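You operate a simulated robot arm through the tools that you are given. There is no shell and no other tool.

You run a simulated robot arm. Do the job below in one go: nothing can be reset, and whatever is moved stays where it is left.

JOB
Fill the checked disc with green, tap its bubbles out and set the round grey cover over it.
Fine: push the beige slide tray in, two pumps, draw it out, tap the white tab; the disc stays on the tray; the other discs stay. Where these are worked on the way, their far stop is far enough and under half their travel is too little: beige slide tray.

Only the result counts: the job must be done as asked and must still hold three seconds after the hand-in. Knocking over, shifting, dropping, spilling or breaking anything else fails it. Lids that push on must go on centred and level and be pressed home; caps that screw on are set level and turned clockwise until they are tight.

ROBOT AND FRAMES
A 6-joint arm with a two-finger parallel gripper, fixed in place. Base frame: the origin is at the foot of the arm, x ahead of it, y to its left, z up. Units: mm, rad, N and s.
With the tool pointing down near the work surface it reaches from about 180 to 640 mm from the base axis. Its first joint turns from -1.152 to 1.152 rad. Payload 2.7 kg.
Tool frame: the origin (TCP) lies between the finger pads and is the grasp point; the fingertips stand 23 mm ahead of it; z points along the fingers, y is the line along which they close. The gripper opens to 94 mm. The fingers are 38 mm wide and 10 mm thick; the gripper's body (54 by 96 mm) begins 39 mm behind the TCP.
Orientation is told as [roll, pitch, yaw] about the base's x, y, z axes, in that order, counted from this pose: with the fingers straight down and closing along the base's y, the tool's x points along the base's -x, its y along +y and its z along -z.

CONTROLS
- The arm moves only by the tool arm_command. Its argument "motion" is a list of rows, each a list of 2 entries, a list of its own where there are three numbers: the shift along the tool's x, y, z in mm, then the turn, a rotation vector about the tool's x, y, z in rad. In form: [[[tx, ty, tz], [wx, wy, wz]], ...]. A call has 1 to 20 rows; each row shifts and turns the commanded pose from where the row before left it, along the tool's axes as they then stand. "claw" is the gripper command, from -1 (fully open) to 1 (shut), values between in proportion, set as the call begins (left out, the last holds). Each row takes 0.2 s and may step no farther than 50 mm and 0.15 rad from the row before; otherwise, or with a gripper value out of range, the whole call is refused. Where a pose cannot be reached the arm comes as near as it can. A force on the tool above 60 N (or 10 N above the force at the start of the call, whichever is more), or a blocked arm, ends the call early, and 0.2 s more pass. Each finger travels about 45 mm/s and halts on what it meets, pressing with about 38 N; the grip force reading is that of the motor and also rises with nothing between the fingers. The clock runs only during rows and for 0.2 s after the last one: add rows that do not move to give the fingers time. It gives the time, the measured TCP pose, the force on the tool (base axes), the opening and the grip force at its end, in the units of the frame above (readings bear some noise), with the torque about the TCP (base axes, N m) and any sound that the robot's microphone picked up.
- Cameras (640 x 400 px; columns grow to the right, rows downward): "scene" is fixed at [78.3, -437, 1397.9]; the picture's right is [0.75, -0.66, 0.00], its down [-0.41, -0.46, -0.79] and it looks along [0.52, 0.59, -0.61] (base axes); focal length 358 px, centre (320, 200). "wrist" rides on the gripper at [86, 16, -74] in the tool frame; the picture's right is [-0.18, 0.98, 0.00], its down [-0.58, -0.11, -0.81] and it looks along [-0.79, -0.15, 0.59] (tool axes); focal length 243 px, centre (320, 200). There is no depth. A picture from a camera that has moved, and an enlarged one, comes with that camera's place and axes in the base frame and with its lens.
- snapshot(camera): a new picture of that camera. It takes no simulated time.
- enlarge(camera, box): a new picture of the part [left, top, right, bottom] of that camera's present view, enlarged. It takes no simulated time.
- sign_off(): hands the job in; it is judged then, once.

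Nothing tells you positions but the pictures and the camera data. Unless the task says otherwise, let go and move clear before handing in.

The tools are called as name(argument=value, ...) on one line, values as JSON. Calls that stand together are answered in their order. arm_command: Moves the arm, as the interface text tells. Its arguments: {"type":"object","properties":{"motion":{"type":"array","items":{"type":"array"}},"claw":{"type":"number"}},"required":["motion"]} The other tools are called the same way: snapshot (camera) takes a picture; enlarge (camera, box) takes an enlarged picture of a part of a camera's view; sign_off () hands the job in.

At the start:

```text
time_s: 0.0
ee_pos: [364.4, 58.7, 1038.2]
tcp_rot: [0.002, -0.001, 0.0]
ft_force: [-0.4, 0.5, 0.7]
wrist_torque: [0.0, -0.02, 0.01]
opening: 93.8
finger_force: 0.1
```

scene: 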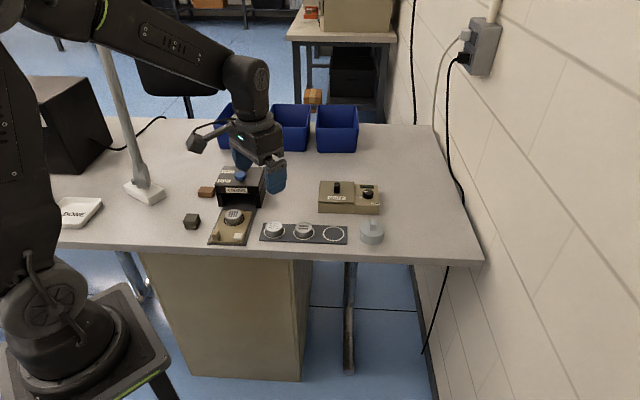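
wrist: 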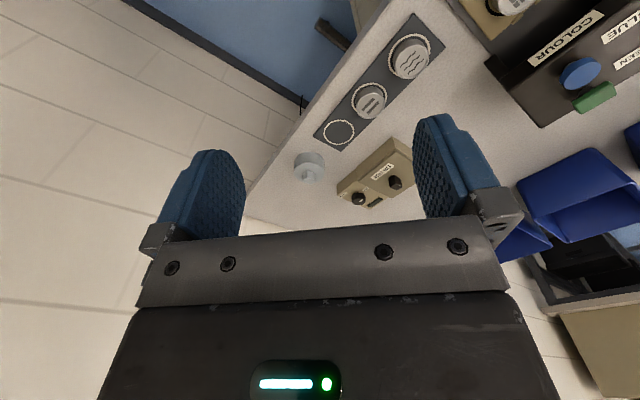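

I see a table with a black "COLOUR" dispenser, a slide tray with a disc in front of it, a strip with other discs, a grey round cover, and a beige device. I'll zoom in on the scene to read the details first.

enlarge(camera="scene", box=[180, 150, 300, 250])

enlarge(camera="scene", box=[250, 170, 400, 260])

enlarge(camera="wrist", box=[280, 0, 640, 225])

```text
4.00 times, centred on (240, 200) of scene
camera zoom: at [78.3, -437.0, 1397.9], right [0.75, -0.66, 0.0], down [-0.41, -0.46, -0.79], along [0.52, 0.59, -0.61], focal length 1434 px, centre (640, 200)
```

zoom: 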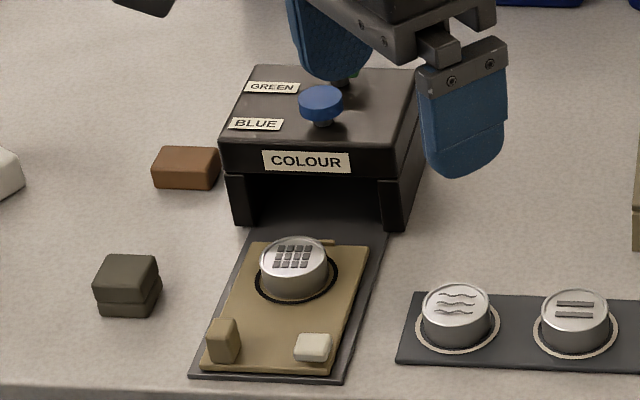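

```text
4.27 times, centred on (325, 215) of scene
camera zoom: at [78.3, -437.0, 1397.9], right [0.75, -0.66, 0.0], down [-0.41, -0.46, -0.79], along [0.52, 0.59, -0.61], focal length 1529 px, centre (299, 136)
```

zoom: 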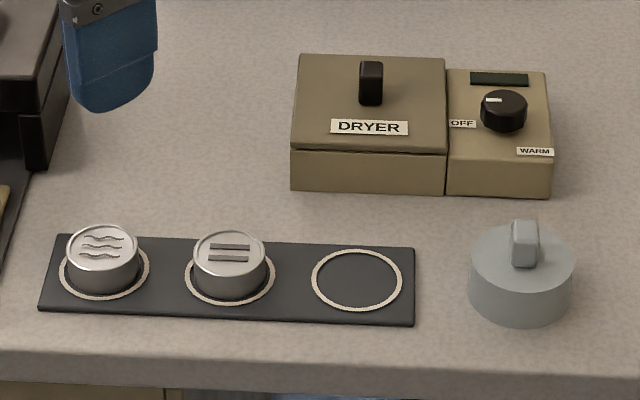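

```text
1.78 times, centred on (460, 112) of wrist
camera zoom: at [276.9, 73.0, 1112.6], right [0.18, 0.98, 0.0], down [0.58, -0.11, 0.81], along [0.79, -0.15, -0.59], focal length 431 px, centre (71, 356)
```

zoom: 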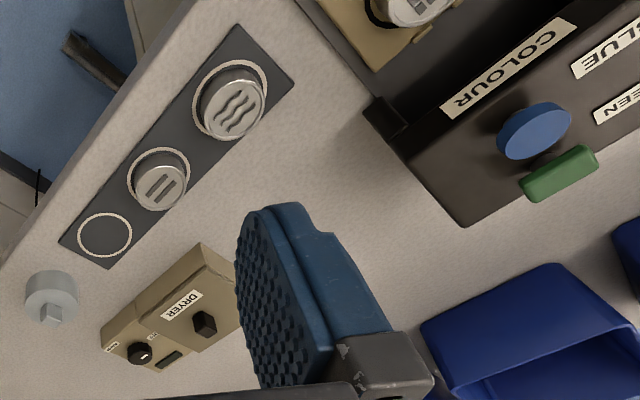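

The work surface lies near z = 750: the tray with the checked disc is around (390, 270), the slide points about 45° into the black dispenser, and the cover is near (630, -15). Next I move the wrist camera to look along the slide.

arm_command(motion=[[[19.8, 24.4, 35], [0, 0, 0]], [[19.8, 24.4, 35], [0, 0, 0]], [[19.8, 24.4, 35], [0, 0, 0]], [[19.8, 24.4, 35], [0, 0, 0]], [[19.8, 24.4, 35], [0, 0, 0]], [[0, 0, 0], [0, 0, -0.1333]], [[0, 0, 0], [0, 0, -0.1333]], [[0, 0, 0], [0, 0, -0.1333]], [[0, 0, 0], [0, 0, -0.1333]], [[0, 0, 0], [0, 0, -0.1333]], [[0, 0, 0], [0, 0, -0.1333]], [[0, 0, 0], [0, 0, 0]]])

snapshot(camera="wrist")

snapshot(camera="scene")

```text
time_s: 2.6
ee_pos: [264.9, 180.1, 863.1]
tcp_rot: [0.002, -0.001, 0.8]
ft_force: [0.3, -0.5, 0.0]
wrist_torque: [0.01, -0.01, 0.03]
opening: 93.9
finger_force: 0.0
```

```text
taken
camera wrist: at [193.0, 127.7, 937.3], right [-0.58, 0.82, 0.0], down [0.48, 0.34, 0.81], along [0.66, 0.47, -0.59], focal length 243 px, centre (320, 200)
```

wrist: 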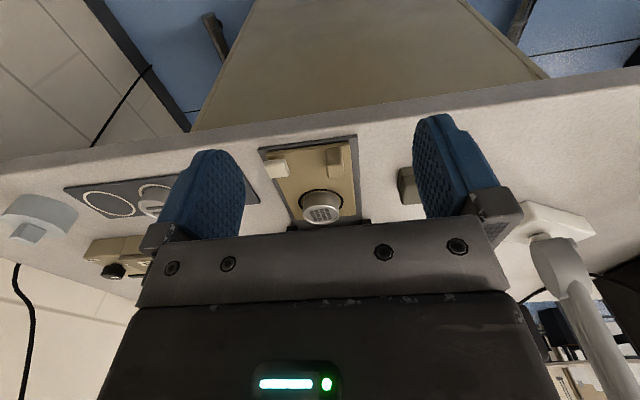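

```text
taken
```

scene: 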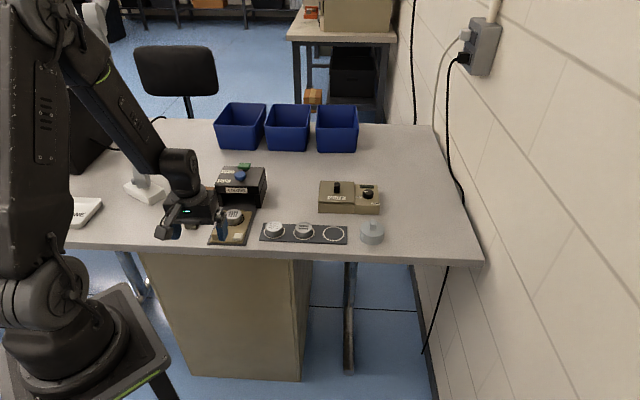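

The tray, the disc and the two blocks on it are visible between the fingers. I'll zoom in from both cameras to measure the tray and the dispenser.

enlarge(camera="scene", box=[192, 150, 288, 210])

enlarge(camera="wrist", box=[232, 120, 408, 230])

enlarge(camera="scene", box=[192, 195, 288, 255])

```text
6.67 times, centred on (240, 180) of scene
camera zoom: at [78.3, -437.0, 1397.9], right [0.75, -0.66, 0.0], down [-0.41, -0.46, -0.79], along [0.52, 0.59, -0.61], focal length 2390 px, centre (853, 333)
```

zoom: 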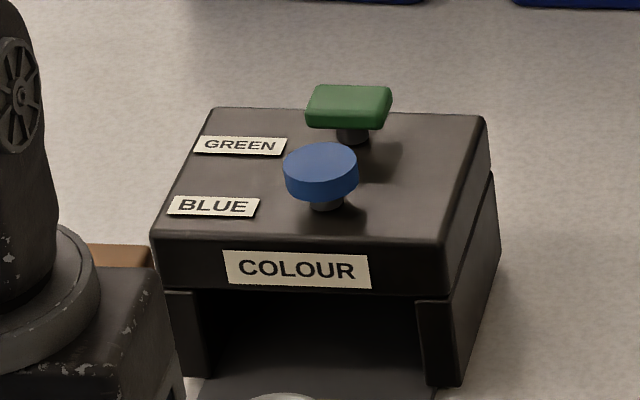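

```text
3.64 times, centred on (320, 175) of wrist
camera zoom: at [193.0, 127.7, 937.3], right [-0.58, 0.82, 0.0], down [0.48, 0.34, 0.81], along [0.66, 0.47, -0.59], focal length 882 px, centre (320, 291)
```

zoom: 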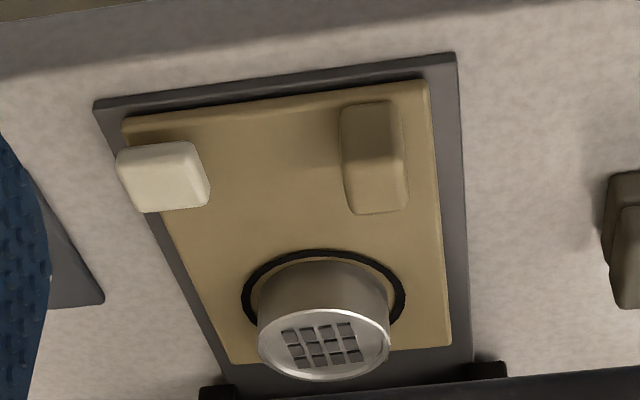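

```text
6.67 times, centred on (240, 225) of scene
camera zoom: at [78.3, -437.0, 1397.9], right [0.75, -0.66, 0.0], down [-0.41, -0.46, -0.79], along [0.52, 0.59, -0.61], focal length 2390 px, centre (853, 33)
```

zoom: 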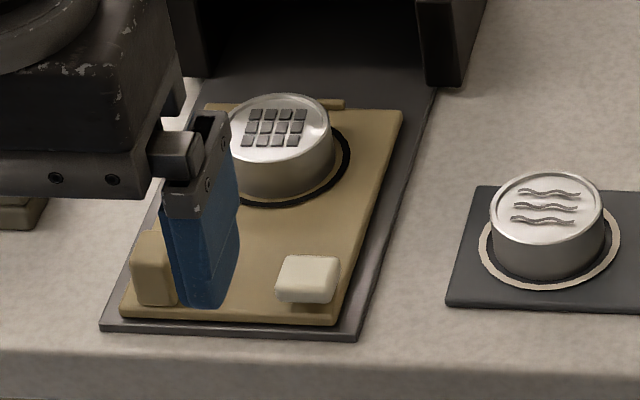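

The slide axis runs at about 44° and the tray's post is near (318, 232). The green pump, with the flat cap, stands behind the blue one near (496, 369). I'll zoom in on the post, tab and cover to refine these.

enlarge(camera="wrist", box=[256, 135, 360, 200])

enlarge(camera="scene", box=[204, 215, 260, 250])

enlarge(camera="scene", box=[340, 210, 404, 250])

```text
6.15 times, centred on (308, 168) of wrist
camera zoom: at [193.0, 127.7, 937.3], right [-0.58, 0.82, 0.0], down [0.48, 0.34, 0.81], along [0.66, 0.47, -0.59], focal length 1493 px, centre (394, 400)
```

zoom: 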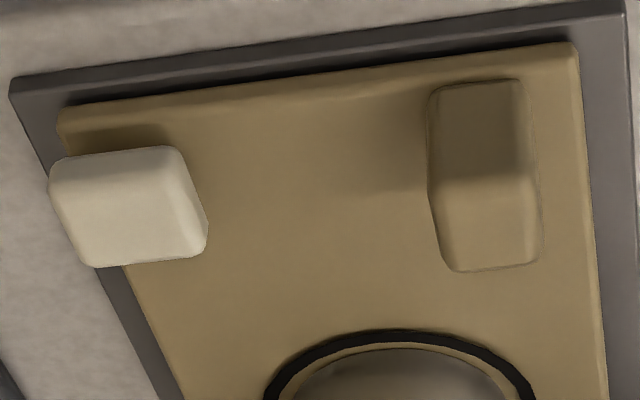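

```text
11.43 times, centred on (232, 232) of scene
camera zoom: at [78.3, -437.0, 1397.9], right [0.75, -0.66, 0.0], down [-0.41, -0.46, -0.79], along [0.52, 0.59, -0.61], focal length 4096 px, centre (1326, -171)
```

zoom: 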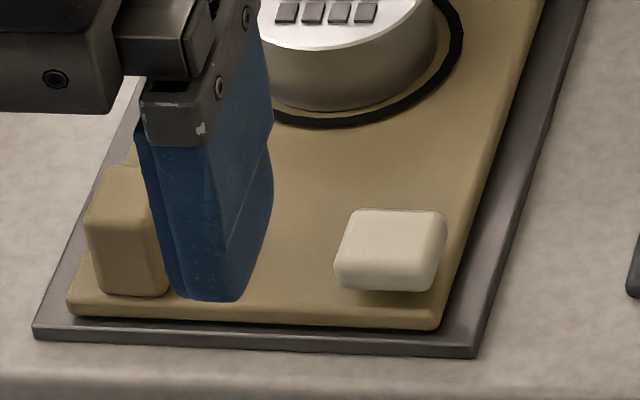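

```text
10.00 times, centred on (372, 230) of scene
camera zoom: at [78.3, -437.0, 1397.9], right [0.75, -0.66, 0.0], down [-0.41, -0.46, -0.79], along [0.52, 0.59, -0.61], focal length 3584 px, centre (-200, -100)
```

zoom: 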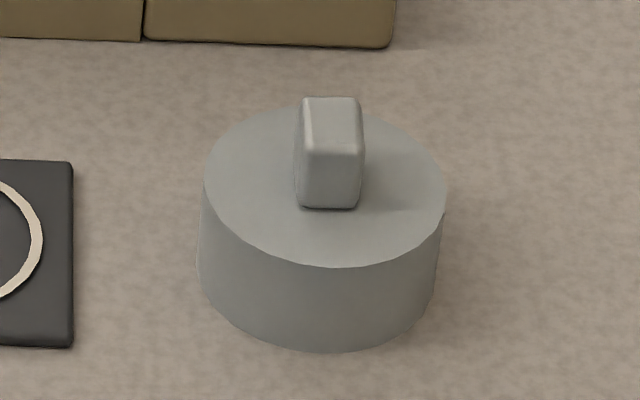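

The post is about 16 × 20 × 20 mm, centred near (323, 237) with its top at z ≈ 781. I'll shut the fingers, align with the slide axis and drop in front of the post, then check before pushing.

arm_command(motion=[[[0, 0, 0], [0, 0, 0.027]], [[0, 0, 0], [0, 0, 0]], [[0, 0, 0], [0, 0, 0]], [[0, 0, 0], [0, 0, 0]], [[0, 0, 0], [0, 0, 0]], [[0, 0, 0], [0, 0, 0]], [[-18, 0, 30], [0, 0, 0]], [[-18, 0, 40], [0, 0, 0]], [[0, 0, 0], [0, 0, 0]]], claw=1)

snapshot(camera="wrist")

enlarge(camera="scene", box=[192, 195, 288, 255])

```text
time_s: 4.6
ee_pos: [290.1, 204.4, 793.8]
tcp_rot: [0.001, 0.003, 0.772]
ft_force: [-1.1, 0.3, -0.1]
wrist_torque: [-0.01, 0.0, 0.02]
opening: 0.0
finger_force: 38.3
```

```text
taken
camera wrist: at [217.7, 154.1, 869.1], right [-0.55, 0.83, 0.0], down [0.49, 0.33, 0.81], along [0.67, 0.45, -0.59], focal length 243 px, centre (320, 200)
```

wrist: 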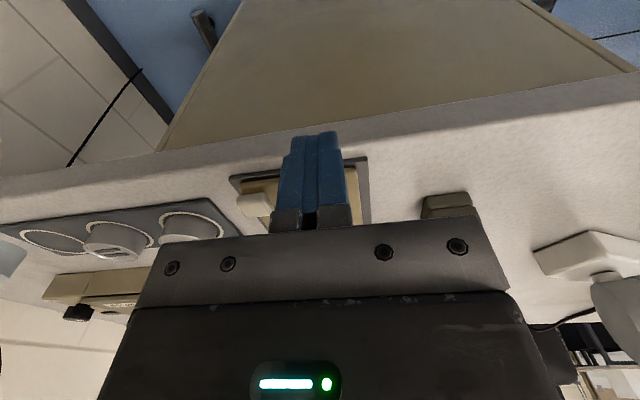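

```text
6.67 times, centred on (240, 225) of scene
camera zoom: at [78.3, -437.0, 1397.9], right [0.75, -0.66, 0.0], down [-0.41, -0.46, -0.79], along [0.52, 0.59, -0.61], focal length 2390 px, centre (853, 33)
```

zoom: 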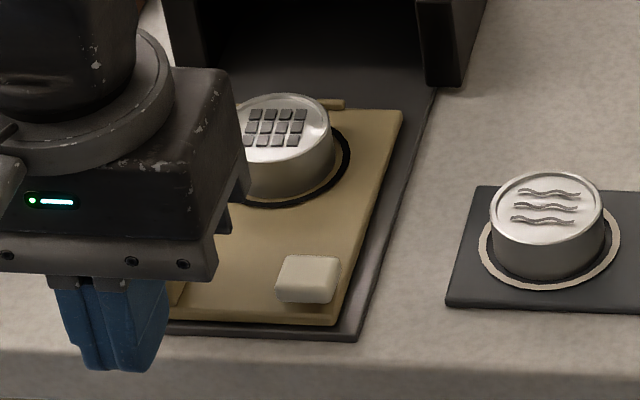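

Fingertips are in front of the post and in line with it. I'll lower a little and begin pushing the tray in, gently.

arm_command(motion=[[[0, 0, 6], [0, 0, 0]], [[-8, 0, 0], [0, 0, 0]], [[-8, 0, 0], [0, 0, 0]], [[-8, 0, 0], [0, 0, 0]], [[-8, 0, 0], [0, 0, 0]], [[-8, 0, 0], [0, 0, 0]], [[-8, 0, 0], [0, 0, 0]], [[0, 0, 0], [0, 0, 0]]])

enlarge(camera="scene", box=[192, 175, 288, 255])

```text
time_s: 6.4
ee_pos: [323.4, 237.5, 786.0]
tcp_rot: [-0.001, 0.0, 0.772]
ft_force: [-0.7, -0.4, 0.2]
wrist_torque: [0.0, 0.01, -0.01]
opening: 0.0
finger_force: 37.7
```

```text
5.00 times, centred on (240, 215) of scene
camera zoom: at [78.3, -437.0, 1397.9], right [0.75, -0.66, 0.0], down [-0.41, -0.46, -0.79], along [0.52, 0.59, -0.61], focal length 1792 px, centre (720, 125)
```

zoom: 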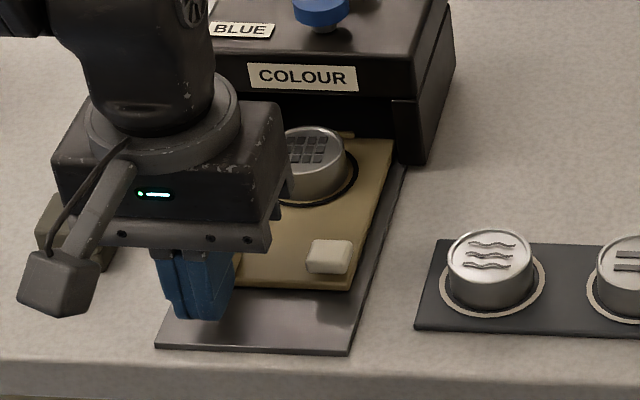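

The tray slides in smoothly. I continue pushing towards the far stop, watching for rising force.

arm_command(motion=[[[-8, 0, 0], [0, 0, 0]], [[-8, 0, 0], [0, 0, 0]], [[-8, 0, 0], [0, 0, 0]], [[-8, 0, 0], [0, 0, 0]], [[-8, 0, 0], [0, 0, 0]], [[-8, 0, 0], [0, 0, 0]], [[-8, 0, 0], [0, 0, 0]], [[0, 0, 0], [0, 0, 0]]])

enlarge(camera="scene", box=[192, 175, 288, 255])

snapshot(camera="wrist")

```text
time_s: 8.2
ee_pos: [364.5, 277.4, 787.5]
tcp_rot: [-0.002, 0.0, 0.773]
ft_force: [0.5, -0.4, 0.3]
wrist_torque: [0.06, 0.01, -0.02]
opening: 0.0
finger_force: 38.2
```

```text
5.00 times, centred on (240, 215) of scene
camera zoom: at [78.3, -437.0, 1397.9], right [0.75, -0.66, 0.0], down [-0.41, -0.46, -0.79], along [0.52, 0.59, -0.61], focal length 1792 px, centre (720, 125)
```

zoom: 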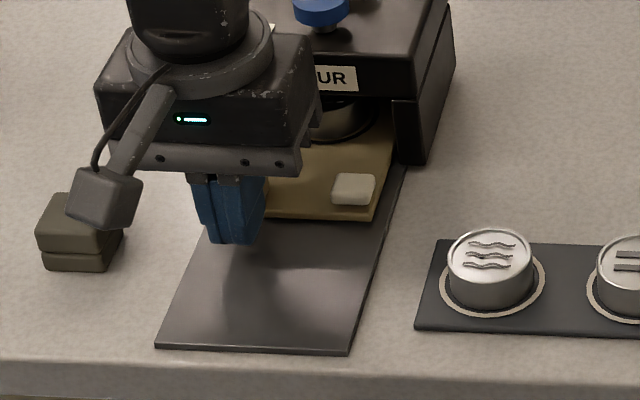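

```text
taken
camera wrist: at [291.8, 227.8, 862.2], right [-0.55, 0.83, 0.0], down [0.49, 0.33, 0.81], along [0.67, 0.45, -0.59], focal length 243 px, centre (320, 200)
```

wrist: 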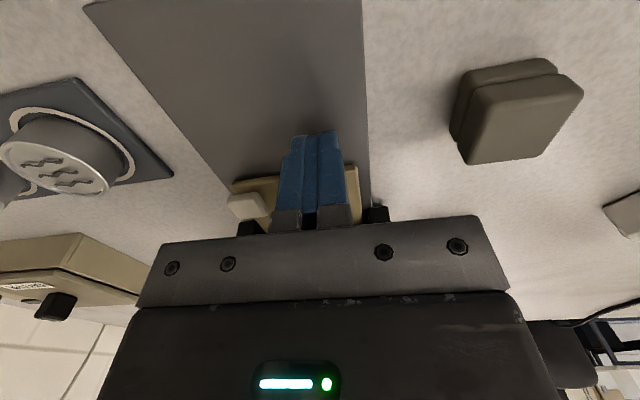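

The disc is now entering under the dispenser hood with no resistance yet. I go on with smaller steps until the stop.

arm_command(motion=[[[-5, 0, 0], [0, 0, 0]], [[-5, 0, 0], [0, 0, 0]], [[-5, 0, 0], [0, 0, 0]], [[-5, 0, 0], [0, 0, 0]], [[-5, 0, 0], [0, 0, 0]], [[0, 0, 0], [0, 0, 0]]])

enlarge(camera="scene", box=[192, 175, 288, 255])

```text
time_s: 8.9
ee_pos: [367.9, 280.4, 788.4]
tcp_rot: [0.001, 0.025, 0.772]
ft_force: [-9.8, -6.9, 15.7]
wrist_torque: [0.26, -0.19, 0.05]
opening: 0.1
finger_force: 37.6
stopped in row 3: the force on the tool passed its limit at 69 N (the readings are from after the stop); the commanded pose is now the measured one
```

```text
5.00 times, centred on (240, 215) of scene
camera zoom: at [77.9, -437.3, 1397.8], right [0.75, -0.66, 0.0], down [-0.41, -0.46, -0.79], along [0.52, 0.59, -0.61], focal length 1792 px, centre (720, 125)
```

zoom: 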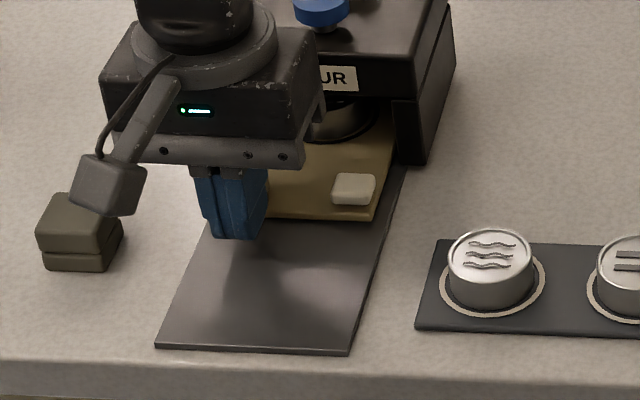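

The force rose sharply after about 90 mm of travel, which looks like the far stop. I back off slightly and look closely to confirm what stopped it.

arm_command(motion=[[[8, 0, 0], [0, 0, 0]], [[20, 0, 0], [0, 0, 0]], [[20, 0, -20], [0, 0, 0]], [[0, 0, -40], [0, 0, 0]], [[0, 0, 0], [0, 0, 0]]])

enlarge(camera="scene", box=[192, 165, 288, 225])

snapshot(camera="wrist")

```text
time_s: 10.1
ee_pos: [335.9, 247.2, 848.3]
tcp_rot: [0.001, 0.023, 0.77]
ft_force: [0.6, -0.1, 0.5]
wrist_torque: [-0.03, 0.02, 0.03]
opening: 0.0
finger_force: 37.9
```

```text
6.67 times, centred on (240, 195) of scene
camera zoom: at [78.3, -437.1, 1397.9], right [0.75, -0.66, 0.0], down [-0.41, -0.46, -0.79], along [0.52, 0.59, -0.61], focal length 2390 px, centre (853, 233)
```

zoom: 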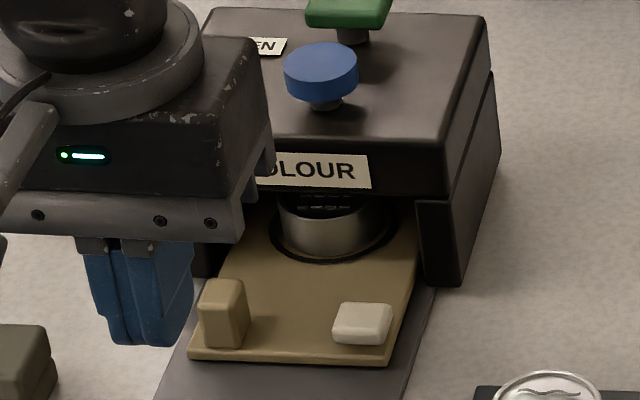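

```text
taken
camera wrist: at [263.3, 198.2, 925.1], right [-0.55, 0.83, 0.0], down [0.51, 0.34, 0.79], along [0.66, 0.44, -0.61], focal length 243 px, centre (320, 200)
```

wrist: 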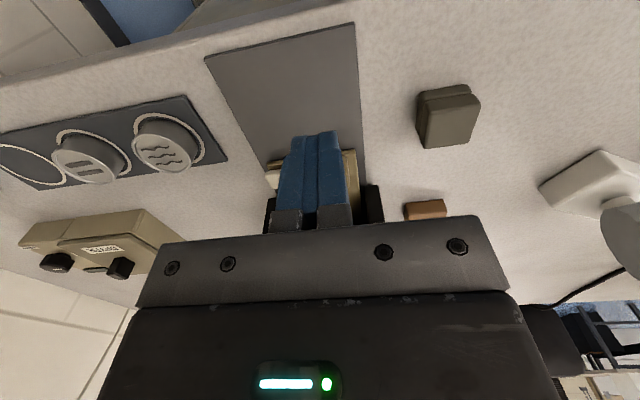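

The tray sits with the disc under the hood, post and tab still outside. To be sure it is at the far stop I straighten the tool and push once more, slowly.

arm_command(motion=[[[0, 0, 0], [0, -0.023, 0]], [[-10, 0, 30], [0, 0, 0]], [[-7, 0, 31], [0, 0, 0]], [[-10, 0, 0], [0, 0, 0]], [[-10, 0, 0], [0, 0, 0]], [[-4, 0, 0], [0, 0, 0]], [[-3, 0, 0], [0, 0, 0]], [[-3, 0, 0], [0, 0, 0]], [[-3, 0, 0], [0, 0, 0]], [[-3, 0, 0], [0, 0, 0]], [[0, 0, 0], [0, 0, 0]]])

enlarge(camera="scene", box=[192, 165, 288, 225])

```text
time_s: 12.2
ee_pos: [367.8, 279.5, 787.9]
tcp_rot: [0.003, 0.017, 0.771]
ft_force: [-11.6, -6.9, 15.2]
wrist_torque: [0.19, -0.19, 0.06]
opening: 0.0
finger_force: 38.0
stopped in row 10: the force on the tool passed its limit at 66 N (the readings are from after the stop); the commanded pose is now the measured one
```

```text
6.67 times, centred on (240, 195) of scene
camera zoom: at [77.9, -437.3, 1397.8], right [0.75, -0.66, 0.0], down [-0.41, -0.46, -0.79], along [0.52, 0.59, -0.61], focal length 2390 px, centre (853, 233)
```

zoom: 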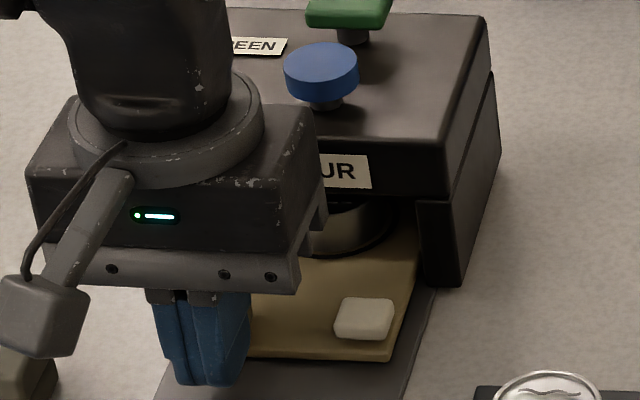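

Same stop point twice, so the tray is fully in. Now I back off, rise, and move to where the wrist camera can see the pumps clearly.

arm_command(motion=[[[10, 0, 0], [0, 0, 0]], [[0, 0, -20], [0, -0.017, 0]], [[0, 0, -40], [0, 0, 0]], [[0, 0, -40], [0, 0, 0]], [[0, 0, -42], [0, 0, 0]], [[-31, 24.2, 0], [0, 0, 0]], [[-31, 24.2, 0], [0, 0, 0]], [[-31, 24.2, 0], [0, 0, 0]], [[0, 0, 0], [0, 0, 0]]])

snapshot(camera="wrist")

enlarge(camera="scene", box=[192, 150, 288, 210])

```text
time_s: 14.2
ee_pos: [379.3, 390.0, 930.3]
tcp_rot: [0.001, 0.001, 0.772]
ft_force: [-0.3, 0.9, 0.2]
wrist_torque: [0.02, -0.02, 0.01]
opening: 0.2
finger_force: 37.7
```

```text
taken
camera wrist: at [306.4, 340.1, 1004.8], right [-0.55, 0.83, 0.0], down [0.49, 0.33, 0.81], along [0.67, 0.45, -0.59], focal length 243 px, centre (320, 200)
```

wrist: 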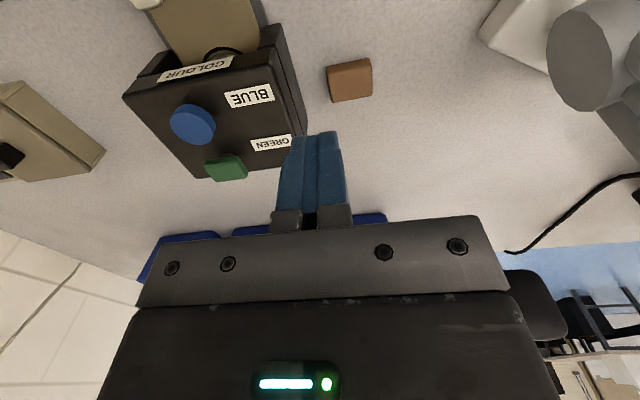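

```text
6.67 times, centred on (240, 180) of scene
camera zoom: at [78.3, -437.0, 1397.9], right [0.75, -0.66, 0.0], down [-0.41, -0.46, -0.79], along [0.52, 0.59, -0.61], focal length 2390 px, centre (853, 333)
```

zoom: 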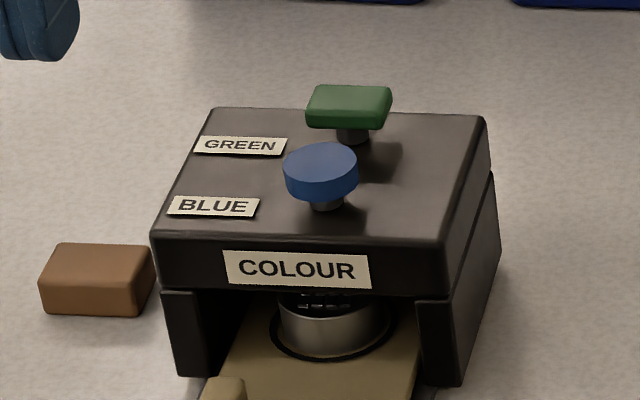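

enlarge(camera="wrist", box=[120, 80, 312, 200])

```text
3.33 times, centred on (216, 140) of wrist
camera zoom: at [306.4, 340.1, 1004.8], right [-0.55, 0.83, 0.0], down [0.49, 0.33, 0.81], along [0.67, 0.45, -0.59], focal length 809 px, centre (667, 400)
```

zoom: 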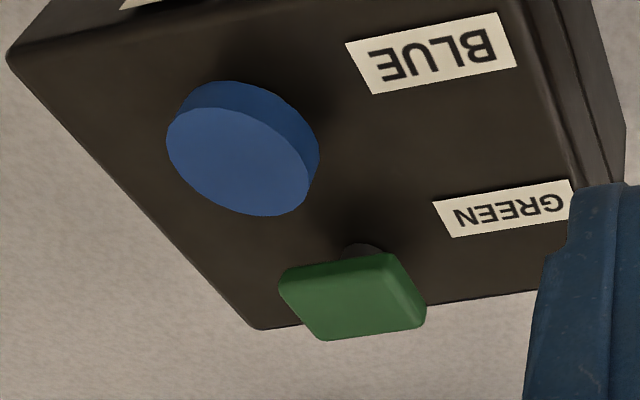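

Triangulating both views puts the green cap's top near (495, 361, 851) and the blue cap about 52 mm nearer along the slide axis. I'll hover over the green cap and check the alignment before pressing.

arm_command(motion=[[[-20.9, -34, 0], [0, 0, 0]], [[-20.9, -34, 0], [0, 0, 0]], [[-20.9, -34, 0], [0, 0, 0]], [[0, 0, 35], [0, 0, 0]], [[0, 0, 0], [0, 0, 0]]])

snapshot(camera="wrist")

enlarge(camera="scene", box=[192, 140, 288, 200])

enlarge(camera="wrist", box=[240, 110, 400, 210])

```text
time_s: 15.4
ee_pos: [494.5, 361.1, 894.4]
tcp_rot: [0.001, -0.002, 0.772]
ft_force: [-0.2, 0.4, 0.0]
wrist_torque: [0.02, -0.03, 0.04]
opening: 0.1
finger_force: 38.5
```

```text
taken
camera wrist: at [422.1, 311.8, 970.0], right [-0.55, 0.83, 0.0], down [0.49, 0.33, 0.81], along [0.67, 0.45, -0.59], focal length 243 px, centre (320, 200)
```

wrist: 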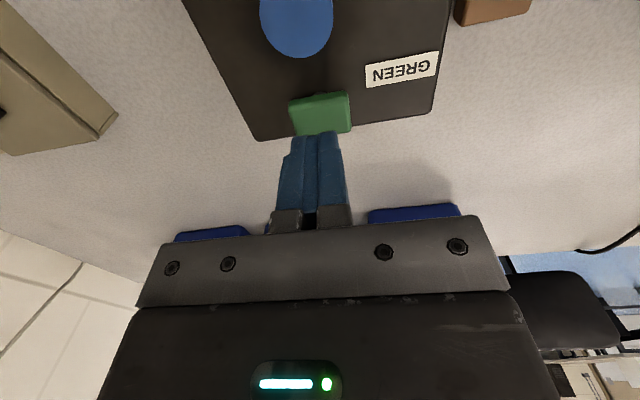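

```text
6.67 times, centred on (240, 170) of scene
camera zoom: at [78.3, -437.1, 1397.9], right [0.75, -0.66, 0.0], down [-0.41, -0.46, -0.79], along [0.52, 0.59, -0.61], focal length 2390 px, centre (853, 400)
```

zoom: 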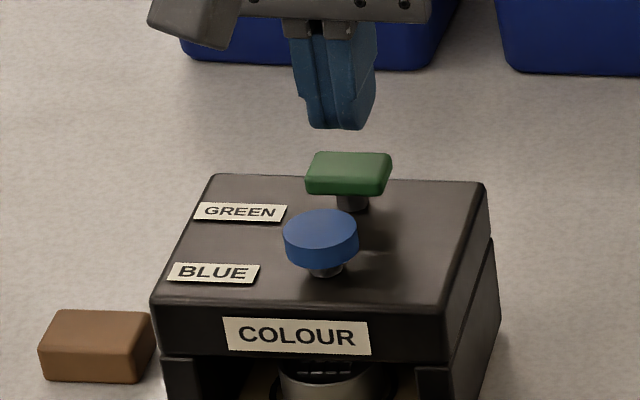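

```text
4.00 times, centred on (320, 160) of wrist
camera zoom: at [422.1, 311.8, 970.0], right [-0.55, 0.83, 0.0], down [0.49, 0.33, 0.81], along [0.67, 0.45, -0.59], focal length 970 px, centre (320, 360)
```

zoom: 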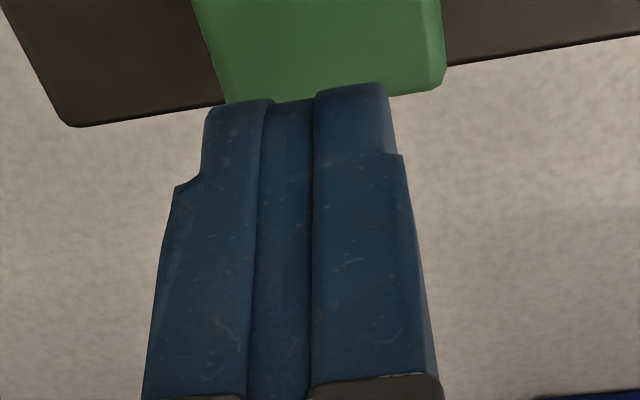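

The fingertips sit over the green cap but I want a finer reading of its centre. I zoom in on the cap.

enlarge(camera="wrist", box=[248, 70, 392, 160])

enlarge(camera="scene", box=[228, 150, 260, 170])

```text
4.44 times, centred on (320, 115) of wrist
camera zoom: at [422.1, 311.8, 970.0], right [-0.55, 0.83, 0.0], down [0.49, 0.33, 0.81], along [0.67, 0.45, -0.59], focal length 1078 px, centre (320, 578)
```

zoom: 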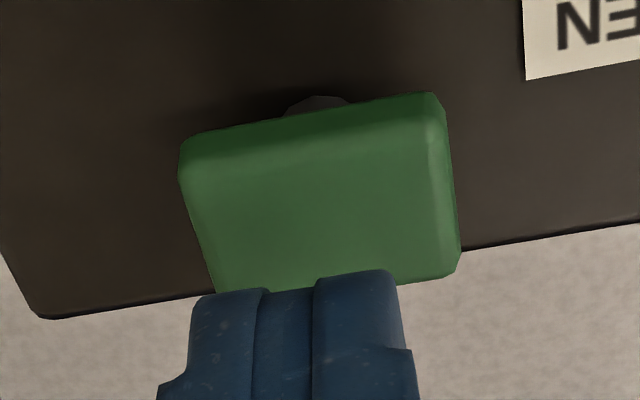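

```text
16.00 times, centred on (244, 160) of scene
camera zoom: at [78.3, -437.1, 1397.9], right [0.75, -0.66, 0.0], down [-0.41, -0.46, -0.79], along [0.52, 0.59, -0.61], focal length 5735 px, centre (1536, 840)
```

zoom: 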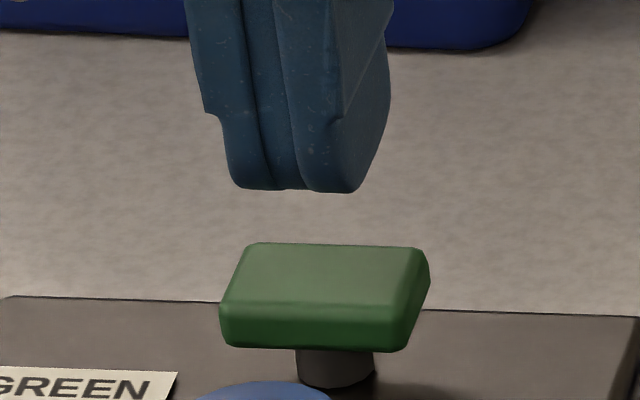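

The cap centre matches the TCP within about a millimetre. I descend to near contact, then press in small steps watching the force.

arm_command(motion=[[[0, 0, 10], [0, 0, 0]], [[0, 0, 8], [0, 0, 0]], [[0, 0, 2], [0, 0, 0]], [[0, 0, 2], [0, 0, 0]], [[0, 0, 0], [0, 0, 0]]])

enlarge(camera="scene", box=[228, 150, 260, 170])

```text
time_s: 16.6
ee_pos: [493.5, 360.3, 872.4]
tcp_rot: [0.003, -0.001, 0.771]
ft_force: [0.3, 1.1, 2.3]
wrist_torque: [0.02, -0.01, -0.02]
opening: 0.0
finger_force: 37.8
```

```text
16.00 times, centred on (244, 160) of scene
camera zoom: at [78.3, -437.0, 1397.9], right [0.75, -0.66, 0.0], down [-0.41, -0.46, -0.79], along [0.52, 0.59, -0.61], focal length 5735 px, centre (1536, 840)
```

zoom: 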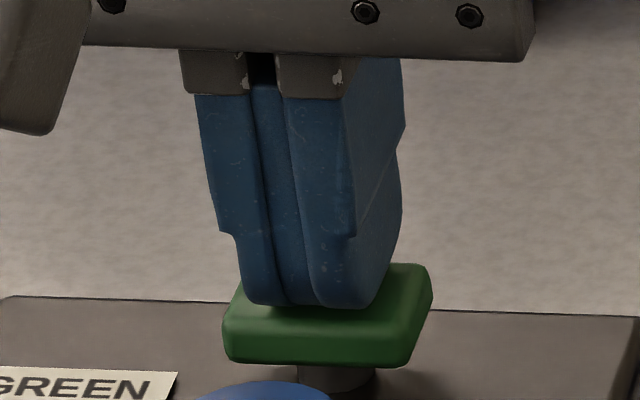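

The green cap is already moving down with a light spring force. I continue pressing in small steps to find the end of its stroke.

arm_command(motion=[[[0, 0, 2], [0, 0, 0]], [[0, 0, 2], [0, 0, 0]], [[0, 0, 0], [0, 0, 0]]])

enlarge(camera="scene", box=[228, 150, 260, 170])

```text
time_s: 17.4
ee_pos: [494.2, 360.3, 867.5]
tcp_rot: [0.003, -0.001, 0.772]
ft_force: [-1.8, -0.1, 3.1]
wrist_torque: [0.01, 0.07, -0.03]
opening: 0.0
finger_force: 38.0
```

```text
16.00 times, centred on (244, 160) of scene
camera zoom: at [78.2, -437.1, 1397.9], right [0.75, -0.66, 0.0], down [-0.41, -0.46, -0.79], along [0.52, 0.59, -0.61], focal length 5735 px, centre (1536, 840)
```

zoom: 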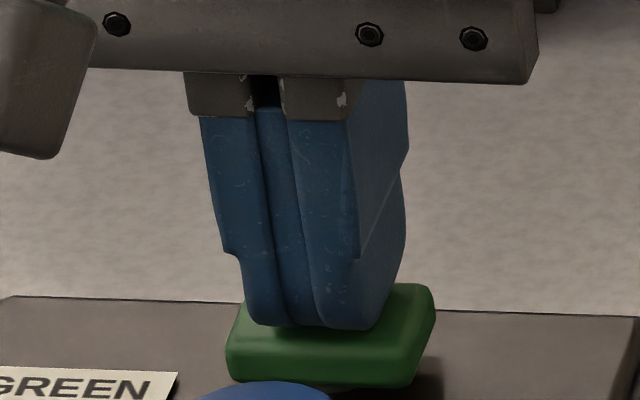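

Still light force after about 8 mm of stroke. I press on in 2 mm steps to the bottom.

arm_command(motion=[[[0, 0, 2], [0, 0, 0]], [[0, 0, 2], [0, 0, 0]], [[0, 0, 2], [0, 0, 0]], [[0, 0, 2], [0, 0, 0]], [[0, 0, 0], [0, 0, 0]]])

enlarge(camera="scene", box=[228, 150, 260, 170])

```text
time_s: 18.6
ee_pos: [495.0, 361.3, 866.0]
tcp_rot: [0.002, -0.007, 0.771]
ft_force: [-11.4, -7.0, 32.6]
wrist_torque: [-0.34, 0.41, -0.03]
opening: 0.0
finger_force: 38.0
```

```text
16.00 times, centred on (244, 160) of scene
camera zoom: at [77.5, -437.6, 1397.7], right [0.75, -0.66, 0.0], down [-0.41, -0.46, -0.79], along [0.52, 0.59, -0.61], focal length 5735 px, centre (1536, 840)
```

zoom: 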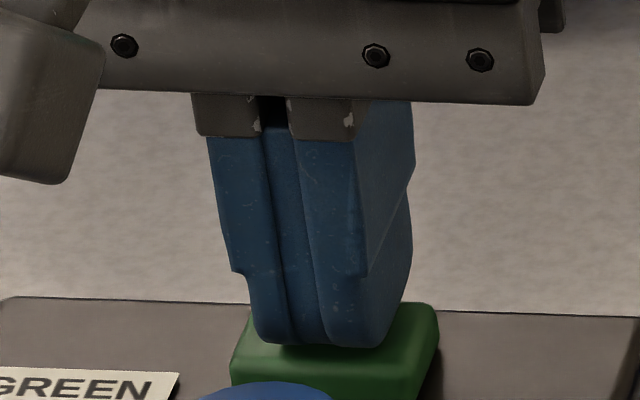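

The pump bottomed at about 33 N: that is pump one. I lift clear to let the cap return.

arm_command(motion=[[[0, 0, -8], [0, 0, 0]], [[0, 0, -12], [0, 0, 0]], [[0, 0, -12], [0, 0, 0]], [[0, 0, 0], [0, 0, 0]]])

enlarge(camera="scene", box=[208, 150, 272, 190])

```text
time_s: 19.6
ee_pos: [493.5, 360.7, 891.3]
tcp_rot: [0.002, 0.001, 0.771]
ft_force: [0.6, -0.1, 0.2]
wrist_torque: [-0.01, -0.02, 0.0]
opening: 0.0
finger_force: 38.2
```

```text
10.00 times, centred on (240, 170) of scene
camera zoom: at [78.3, -437.0, 1397.9], right [0.75, -0.66, 0.0], down [-0.41, -0.46, -0.79], along [0.52, 0.59, -0.61], focal length 3584 px, centre (1120, 500)
```

zoom: 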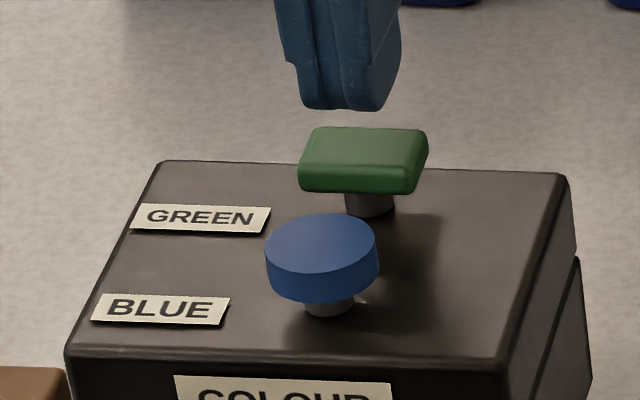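

The green cap has sprung back up fully. Before the second pump I look at the disc to see whether anything has come out.

enlarge(camera="scene", box=[216, 190, 264, 220])

```text
13.33 times, centred on (240, 205) of scene
camera zoom: at [78.3, -437.0, 1397.9], right [0.75, -0.66, 0.0], down [-0.41, -0.46, -0.79], along [0.52, 0.59, -0.61], focal length 4779 px, centre (1387, 133)
```

zoom: 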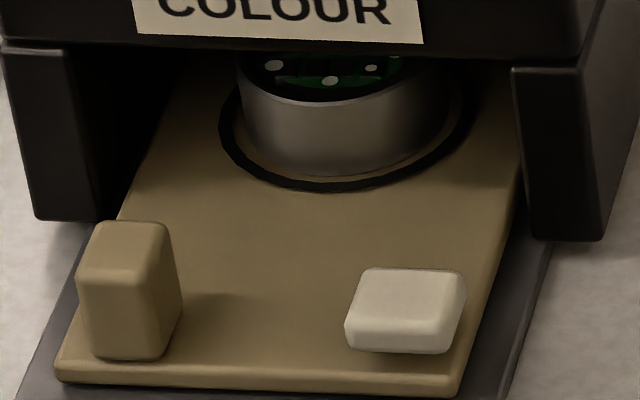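

The disc now shows green with bubbles, so pump one counted. Now the second pump with the same stroke.

arm_command(motion=[[[0, 0, 10], [0, 0, 0]], [[0, 0, 8], [0, 0, 0]], [[0, 0, 4], [0, 0, 0]], [[0, 0, 4], [0, 0, 0]], [[0, 0, 2], [0, 0, 0]], [[0, 0, 2], [0, 0, 0]], [[0, 0, 2], [0, 0, 0]], [[0, 0, 0], [0, 0, 0]]])

enlarge(camera="scene", box=[216, 150, 280, 190])

```text
time_s: 21.4
ee_pos: [494.3, 360.8, 863.5]
tcp_rot: [0.003, -0.004, 0.771]
ft_force: [-13.8, -5.6, 32.6]
wrist_torque: [-0.33, 0.47, 0.0]
opening: 0.0
finger_force: 38.0
```

```text
10.00 times, centred on (248, 170) of scene
camera zoom: at [77.5, -437.5, 1397.7], right [0.75, -0.66, 0.0], down [-0.41, -0.46, -0.79], along [0.52, 0.59, -0.61], focal length 3584 px, centre (1040, 500)
```

zoom: 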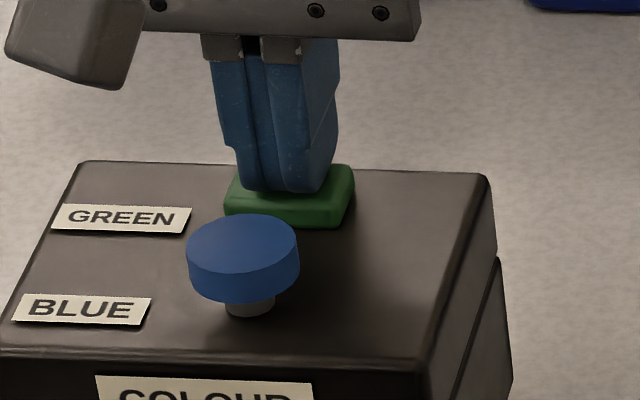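

The second pump bottomed at the same force. I lift well clear and check the disc and cap.

arm_command(motion=[[[0, 0, -8], [0, 0, 0]], [[0, 0, -12], [0, 0, 0]], [[0, 0, -25], [0, 0, 0]], [[0, 0, -25], [0, 0, 0]], [[0, 0, 0], [0, 0, 0]]])

enlarge(camera="scene", box=[216, 190, 264, 220])

enlarge(camera="scene", box=[208, 150, 272, 190])

```text
time_s: 22.6
ee_pos: [494.7, 361.1, 929.9]
tcp_rot: [0.004, 0.0, 0.772]
ft_force: [-0.2, 0.2, 0.2]
wrist_torque: [0.0, 0.03, -0.01]
opening: 0.0
finger_force: 38.3
```

```text
13.33 times, centred on (240, 205) of scene
camera zoom: at [78.3, -437.0, 1397.9], right [0.75, -0.66, 0.0], down [-0.41, -0.46, -0.79], along [0.52, 0.59, -0.61], focal length 4779 px, centre (1387, 133)
```

zoom: 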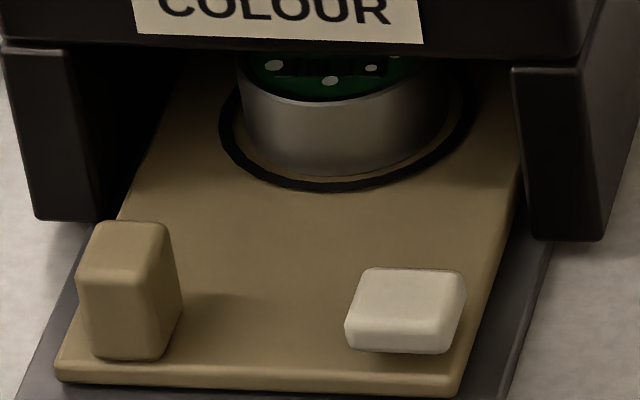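

```text
10.00 times, centred on (240, 170) of scene
camera zoom: at [78.3, -437.0, 1397.9], right [0.75, -0.66, 0.0], down [-0.41, -0.46, -0.79], along [0.52, 0.59, -0.61], focal length 3584 px, centre (1120, 500)
```

zoom: 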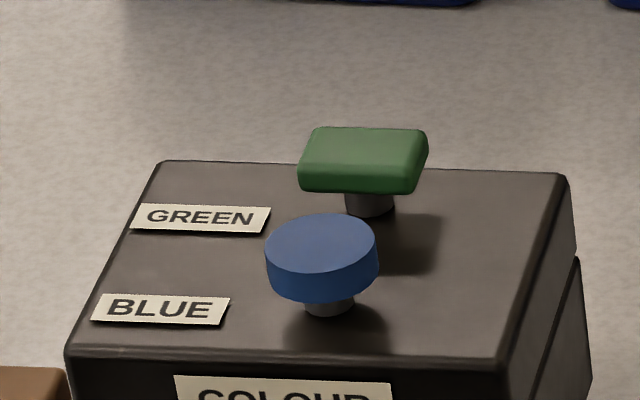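

Pump two delivered as well; the cap is back up. Now I open the fingers part-way and go back over the tray's post to look at it before gripping.

arm_command(motion=[[[38, 7.6, 0], [0, 0, 0]], [[38, 7.6, 0], [0, 0, 0]], [[38, 7.6, 0], [0, 0, 0]], [[38, 7.6, 0], [0, 0, 0]], [[0, 0, 35], [0, 0, 0]], [[0, 0, 35], [0, 0, 0]], [[0, 0, 0], [0, 0, 0]]], claw=0.149)

snapshot(camera="wrist")

enlarge(camera="wrist", box=[240, 110, 400, 210])

```text
time_s: 24.2
ee_pos: [362.0, 277.7, 860.6]
tcp_rot: [0.003, -0.001, 0.772]
ft_force: [0.2, 0.5, 0.4]
wrist_torque: [0.0, 0.02, 0.03]
opening: 40.0
finger_force: 0.0
```

```text
taken
camera wrist: at [288.9, 228.3, 934.3], right [-0.55, 0.83, 0.0], down [0.49, 0.32, 0.81], along [0.67, 0.45, -0.59], focal length 243 px, centre (320, 200)
```

wrist: 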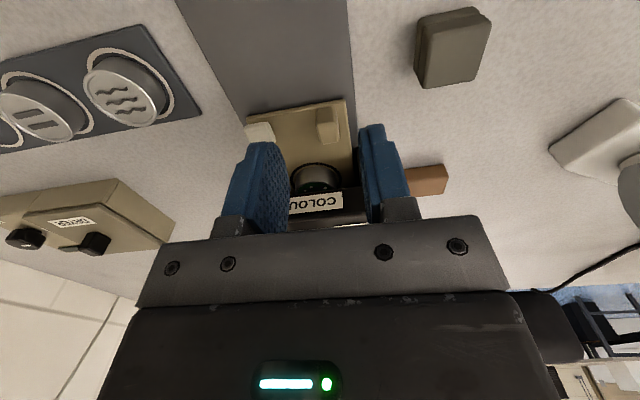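

```text
4.00 times, centred on (320, 160) of wrist
camera zoom: at [288.9, 228.3, 934.3], right [-0.55, 0.83, 0.0], down [0.49, 0.32, 0.81], along [0.67, 0.45, -0.59], focal length 970 px, centre (320, 360)
```

zoom: 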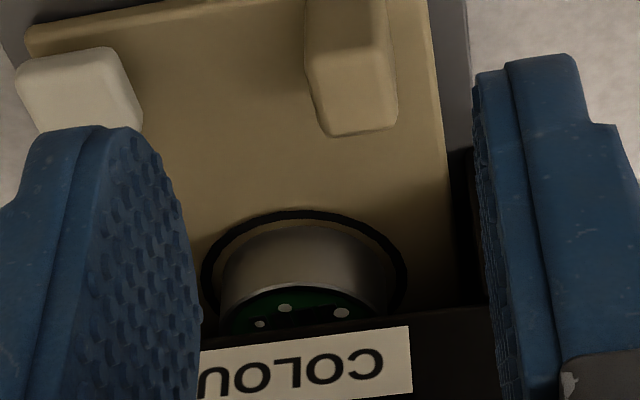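

The post is centred near (386, 301), in line with the open fingers. I descend in front of it and move forward so the fingers straddle it.

arm_command(motion=[[[0, -0.5, 35], [0, 0, 0]], [[0, 0, 37], [0, 0, 0]], [[0, 0, 0], [0, 0, 0]], [[-14, 0, 0], [0, 0, 0]], [[-13, 0, 0], [0, 0, 0]], [[0, 0, 0], [0, 0, 0]]])

snapshot(camera="wrist")

enlarge(camera="scene", box=[192, 180, 272, 230])

```text
time_s: 25.6
ee_pos: [382.3, 296.4, 789.3]
tcp_rot: [0.0, -0.002, 0.77]
ft_force: [-0.5, 0.0, 0.1]
wrist_torque: [-0.01, 0.01, 0.02]
opening: 39.9
finger_force: 0.1
```

```text
taken
camera wrist: at [309.9, 246.5, 863.6], right [-0.55, 0.83, 0.0], down [0.49, 0.33, 0.81], along [0.67, 0.45, -0.59], focal length 243 px, centre (320, 200)
```

wrist: 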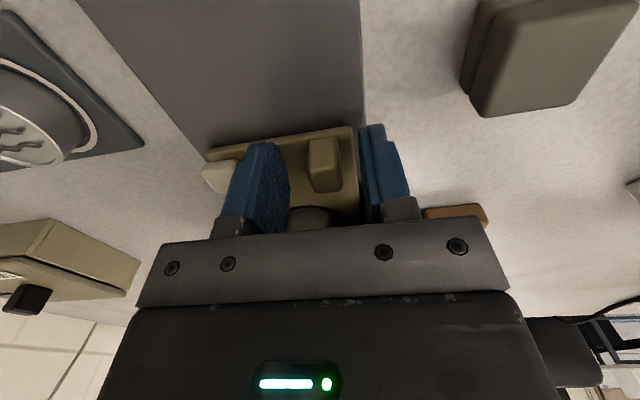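

```text
8.00 times, centred on (232, 205) of scene
camera zoom: at [78.3, -437.0, 1397.9], right [0.75, -0.66, 0.0], down [-0.41, -0.46, -0.79], along [0.52, 0.59, -0.61], focal length 2868 px, centre (1024, 160)
```

zoom: 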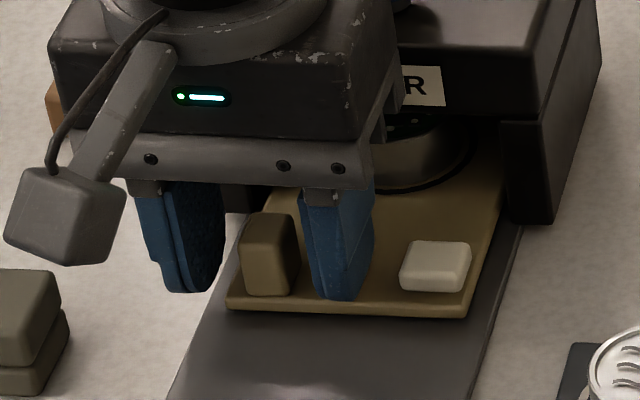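

The fingers straddle the post evenly. I close on it.

arm_command(motion=[[[0, 0, 0], [0, 0, 0]], [[0, 0, 0], [0, 0, 0]], [[0, 0, 0], [0, 0, 0]], [[0, 0, 0], [0, 0, 0]]], claw=1)

enlarge(camera="scene", box=[192, 180, 272, 230])

```text
time_s: 26.6
ee_pos: [381.8, 297.2, 789.2]
tcp_rot: [0.006, -0.002, 0.775]
ft_force: [-17.2, 17.6, -0.4]
wrist_torque: [-0.14, -0.17, 1.07]
opening: 16.2
finger_force: 44.4
```

```text
8.00 times, centred on (232, 205) of scene
camera zoom: at [77.9, -436.6, 1398.0], right [0.75, -0.66, 0.0], down [-0.41, -0.46, -0.79], along [0.52, 0.59, -0.61], focal length 2868 px, centre (1024, 160)
```

zoom: 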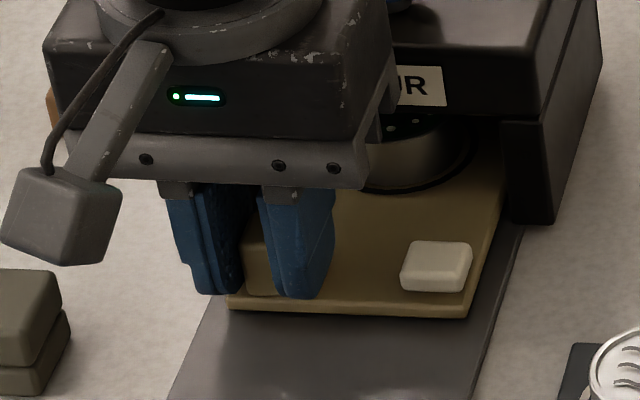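

The grip is on the 16 mm post, with some side load, so I ease the tool about 1 mm sideways and start drawing the tray out.

arm_command(motion=[[[0, 1.0, 0], [0, 0, 0]], [[6, 0, 0], [0, 0, 0]], [[8, 0, 0], [0, 0, 0]], [[8, 0, 0], [0, 0, 0]], [[0, 0, 0], [0, 0, 0]]])

enlarge(camera="scene", box=[192, 180, 272, 230])

```text
time_s: 27.8
ee_pos: [367.5, 281.5, 790.2]
tcp_rot: [0.002, -0.001, 0.774]
ft_force: [-16.6, 15.3, 13.4]
wrist_torque: [-0.62, 0.46, 1.06]
opening: 16.1
finger_force: 44.8
```

```text
8.00 times, centred on (232, 205) of scene
camera zoom: at [77.8, -436.8, 1398.0], right [0.75, -0.66, 0.0], down [-0.41, -0.46, -0.79], along [0.52, 0.59, -0.61], focal length 2868 px, centre (1024, 160)
```

zoom: 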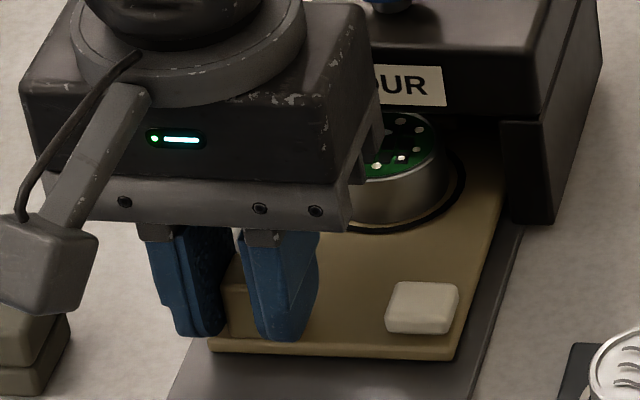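

The tray comes out with the green disc staying on it. I relieve a little more side and downward load and keep drawing.

arm_command(motion=[[[0, 1.0, -1.0], [0, 0, 0]], [[8, 0, 0], [0, 0, 0]], [[8, 0, 0], [0, 0, 0]], [[8, 0, 0], [0, 0, 0]], [[0, 0, 0], [0, 0, 0]]])

enlarge(camera="scene", box=[192, 180, 288, 240])

```text
time_s: 29.0
ee_pos: [349.2, 264.7, 788.6]
tcp_rot: [0.001, -0.001, 0.771]
ft_force: [2.4, -2.1, 11.0]
wrist_torque: [-0.5, -0.25, 0.92]
opening: 16.4
finger_force: 44.6
```

```text
6.67 times, centred on (240, 210) of scene
camera zoom: at [78.2, -437.2, 1397.8], right [0.75, -0.66, 0.0], down [-0.41, -0.46, -0.79], along [0.52, 0.59, -0.61], focal length 2390 px, centre (853, 133)
```

zoom: 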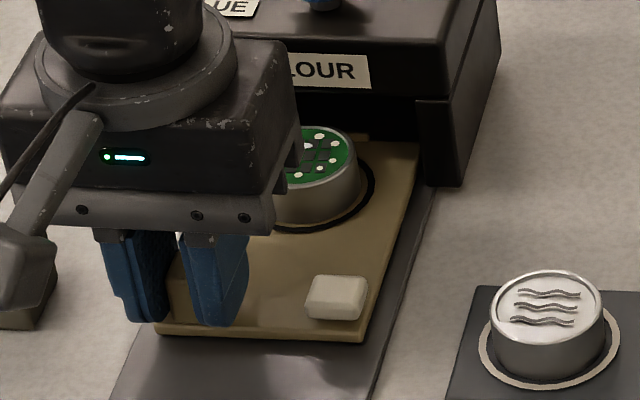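

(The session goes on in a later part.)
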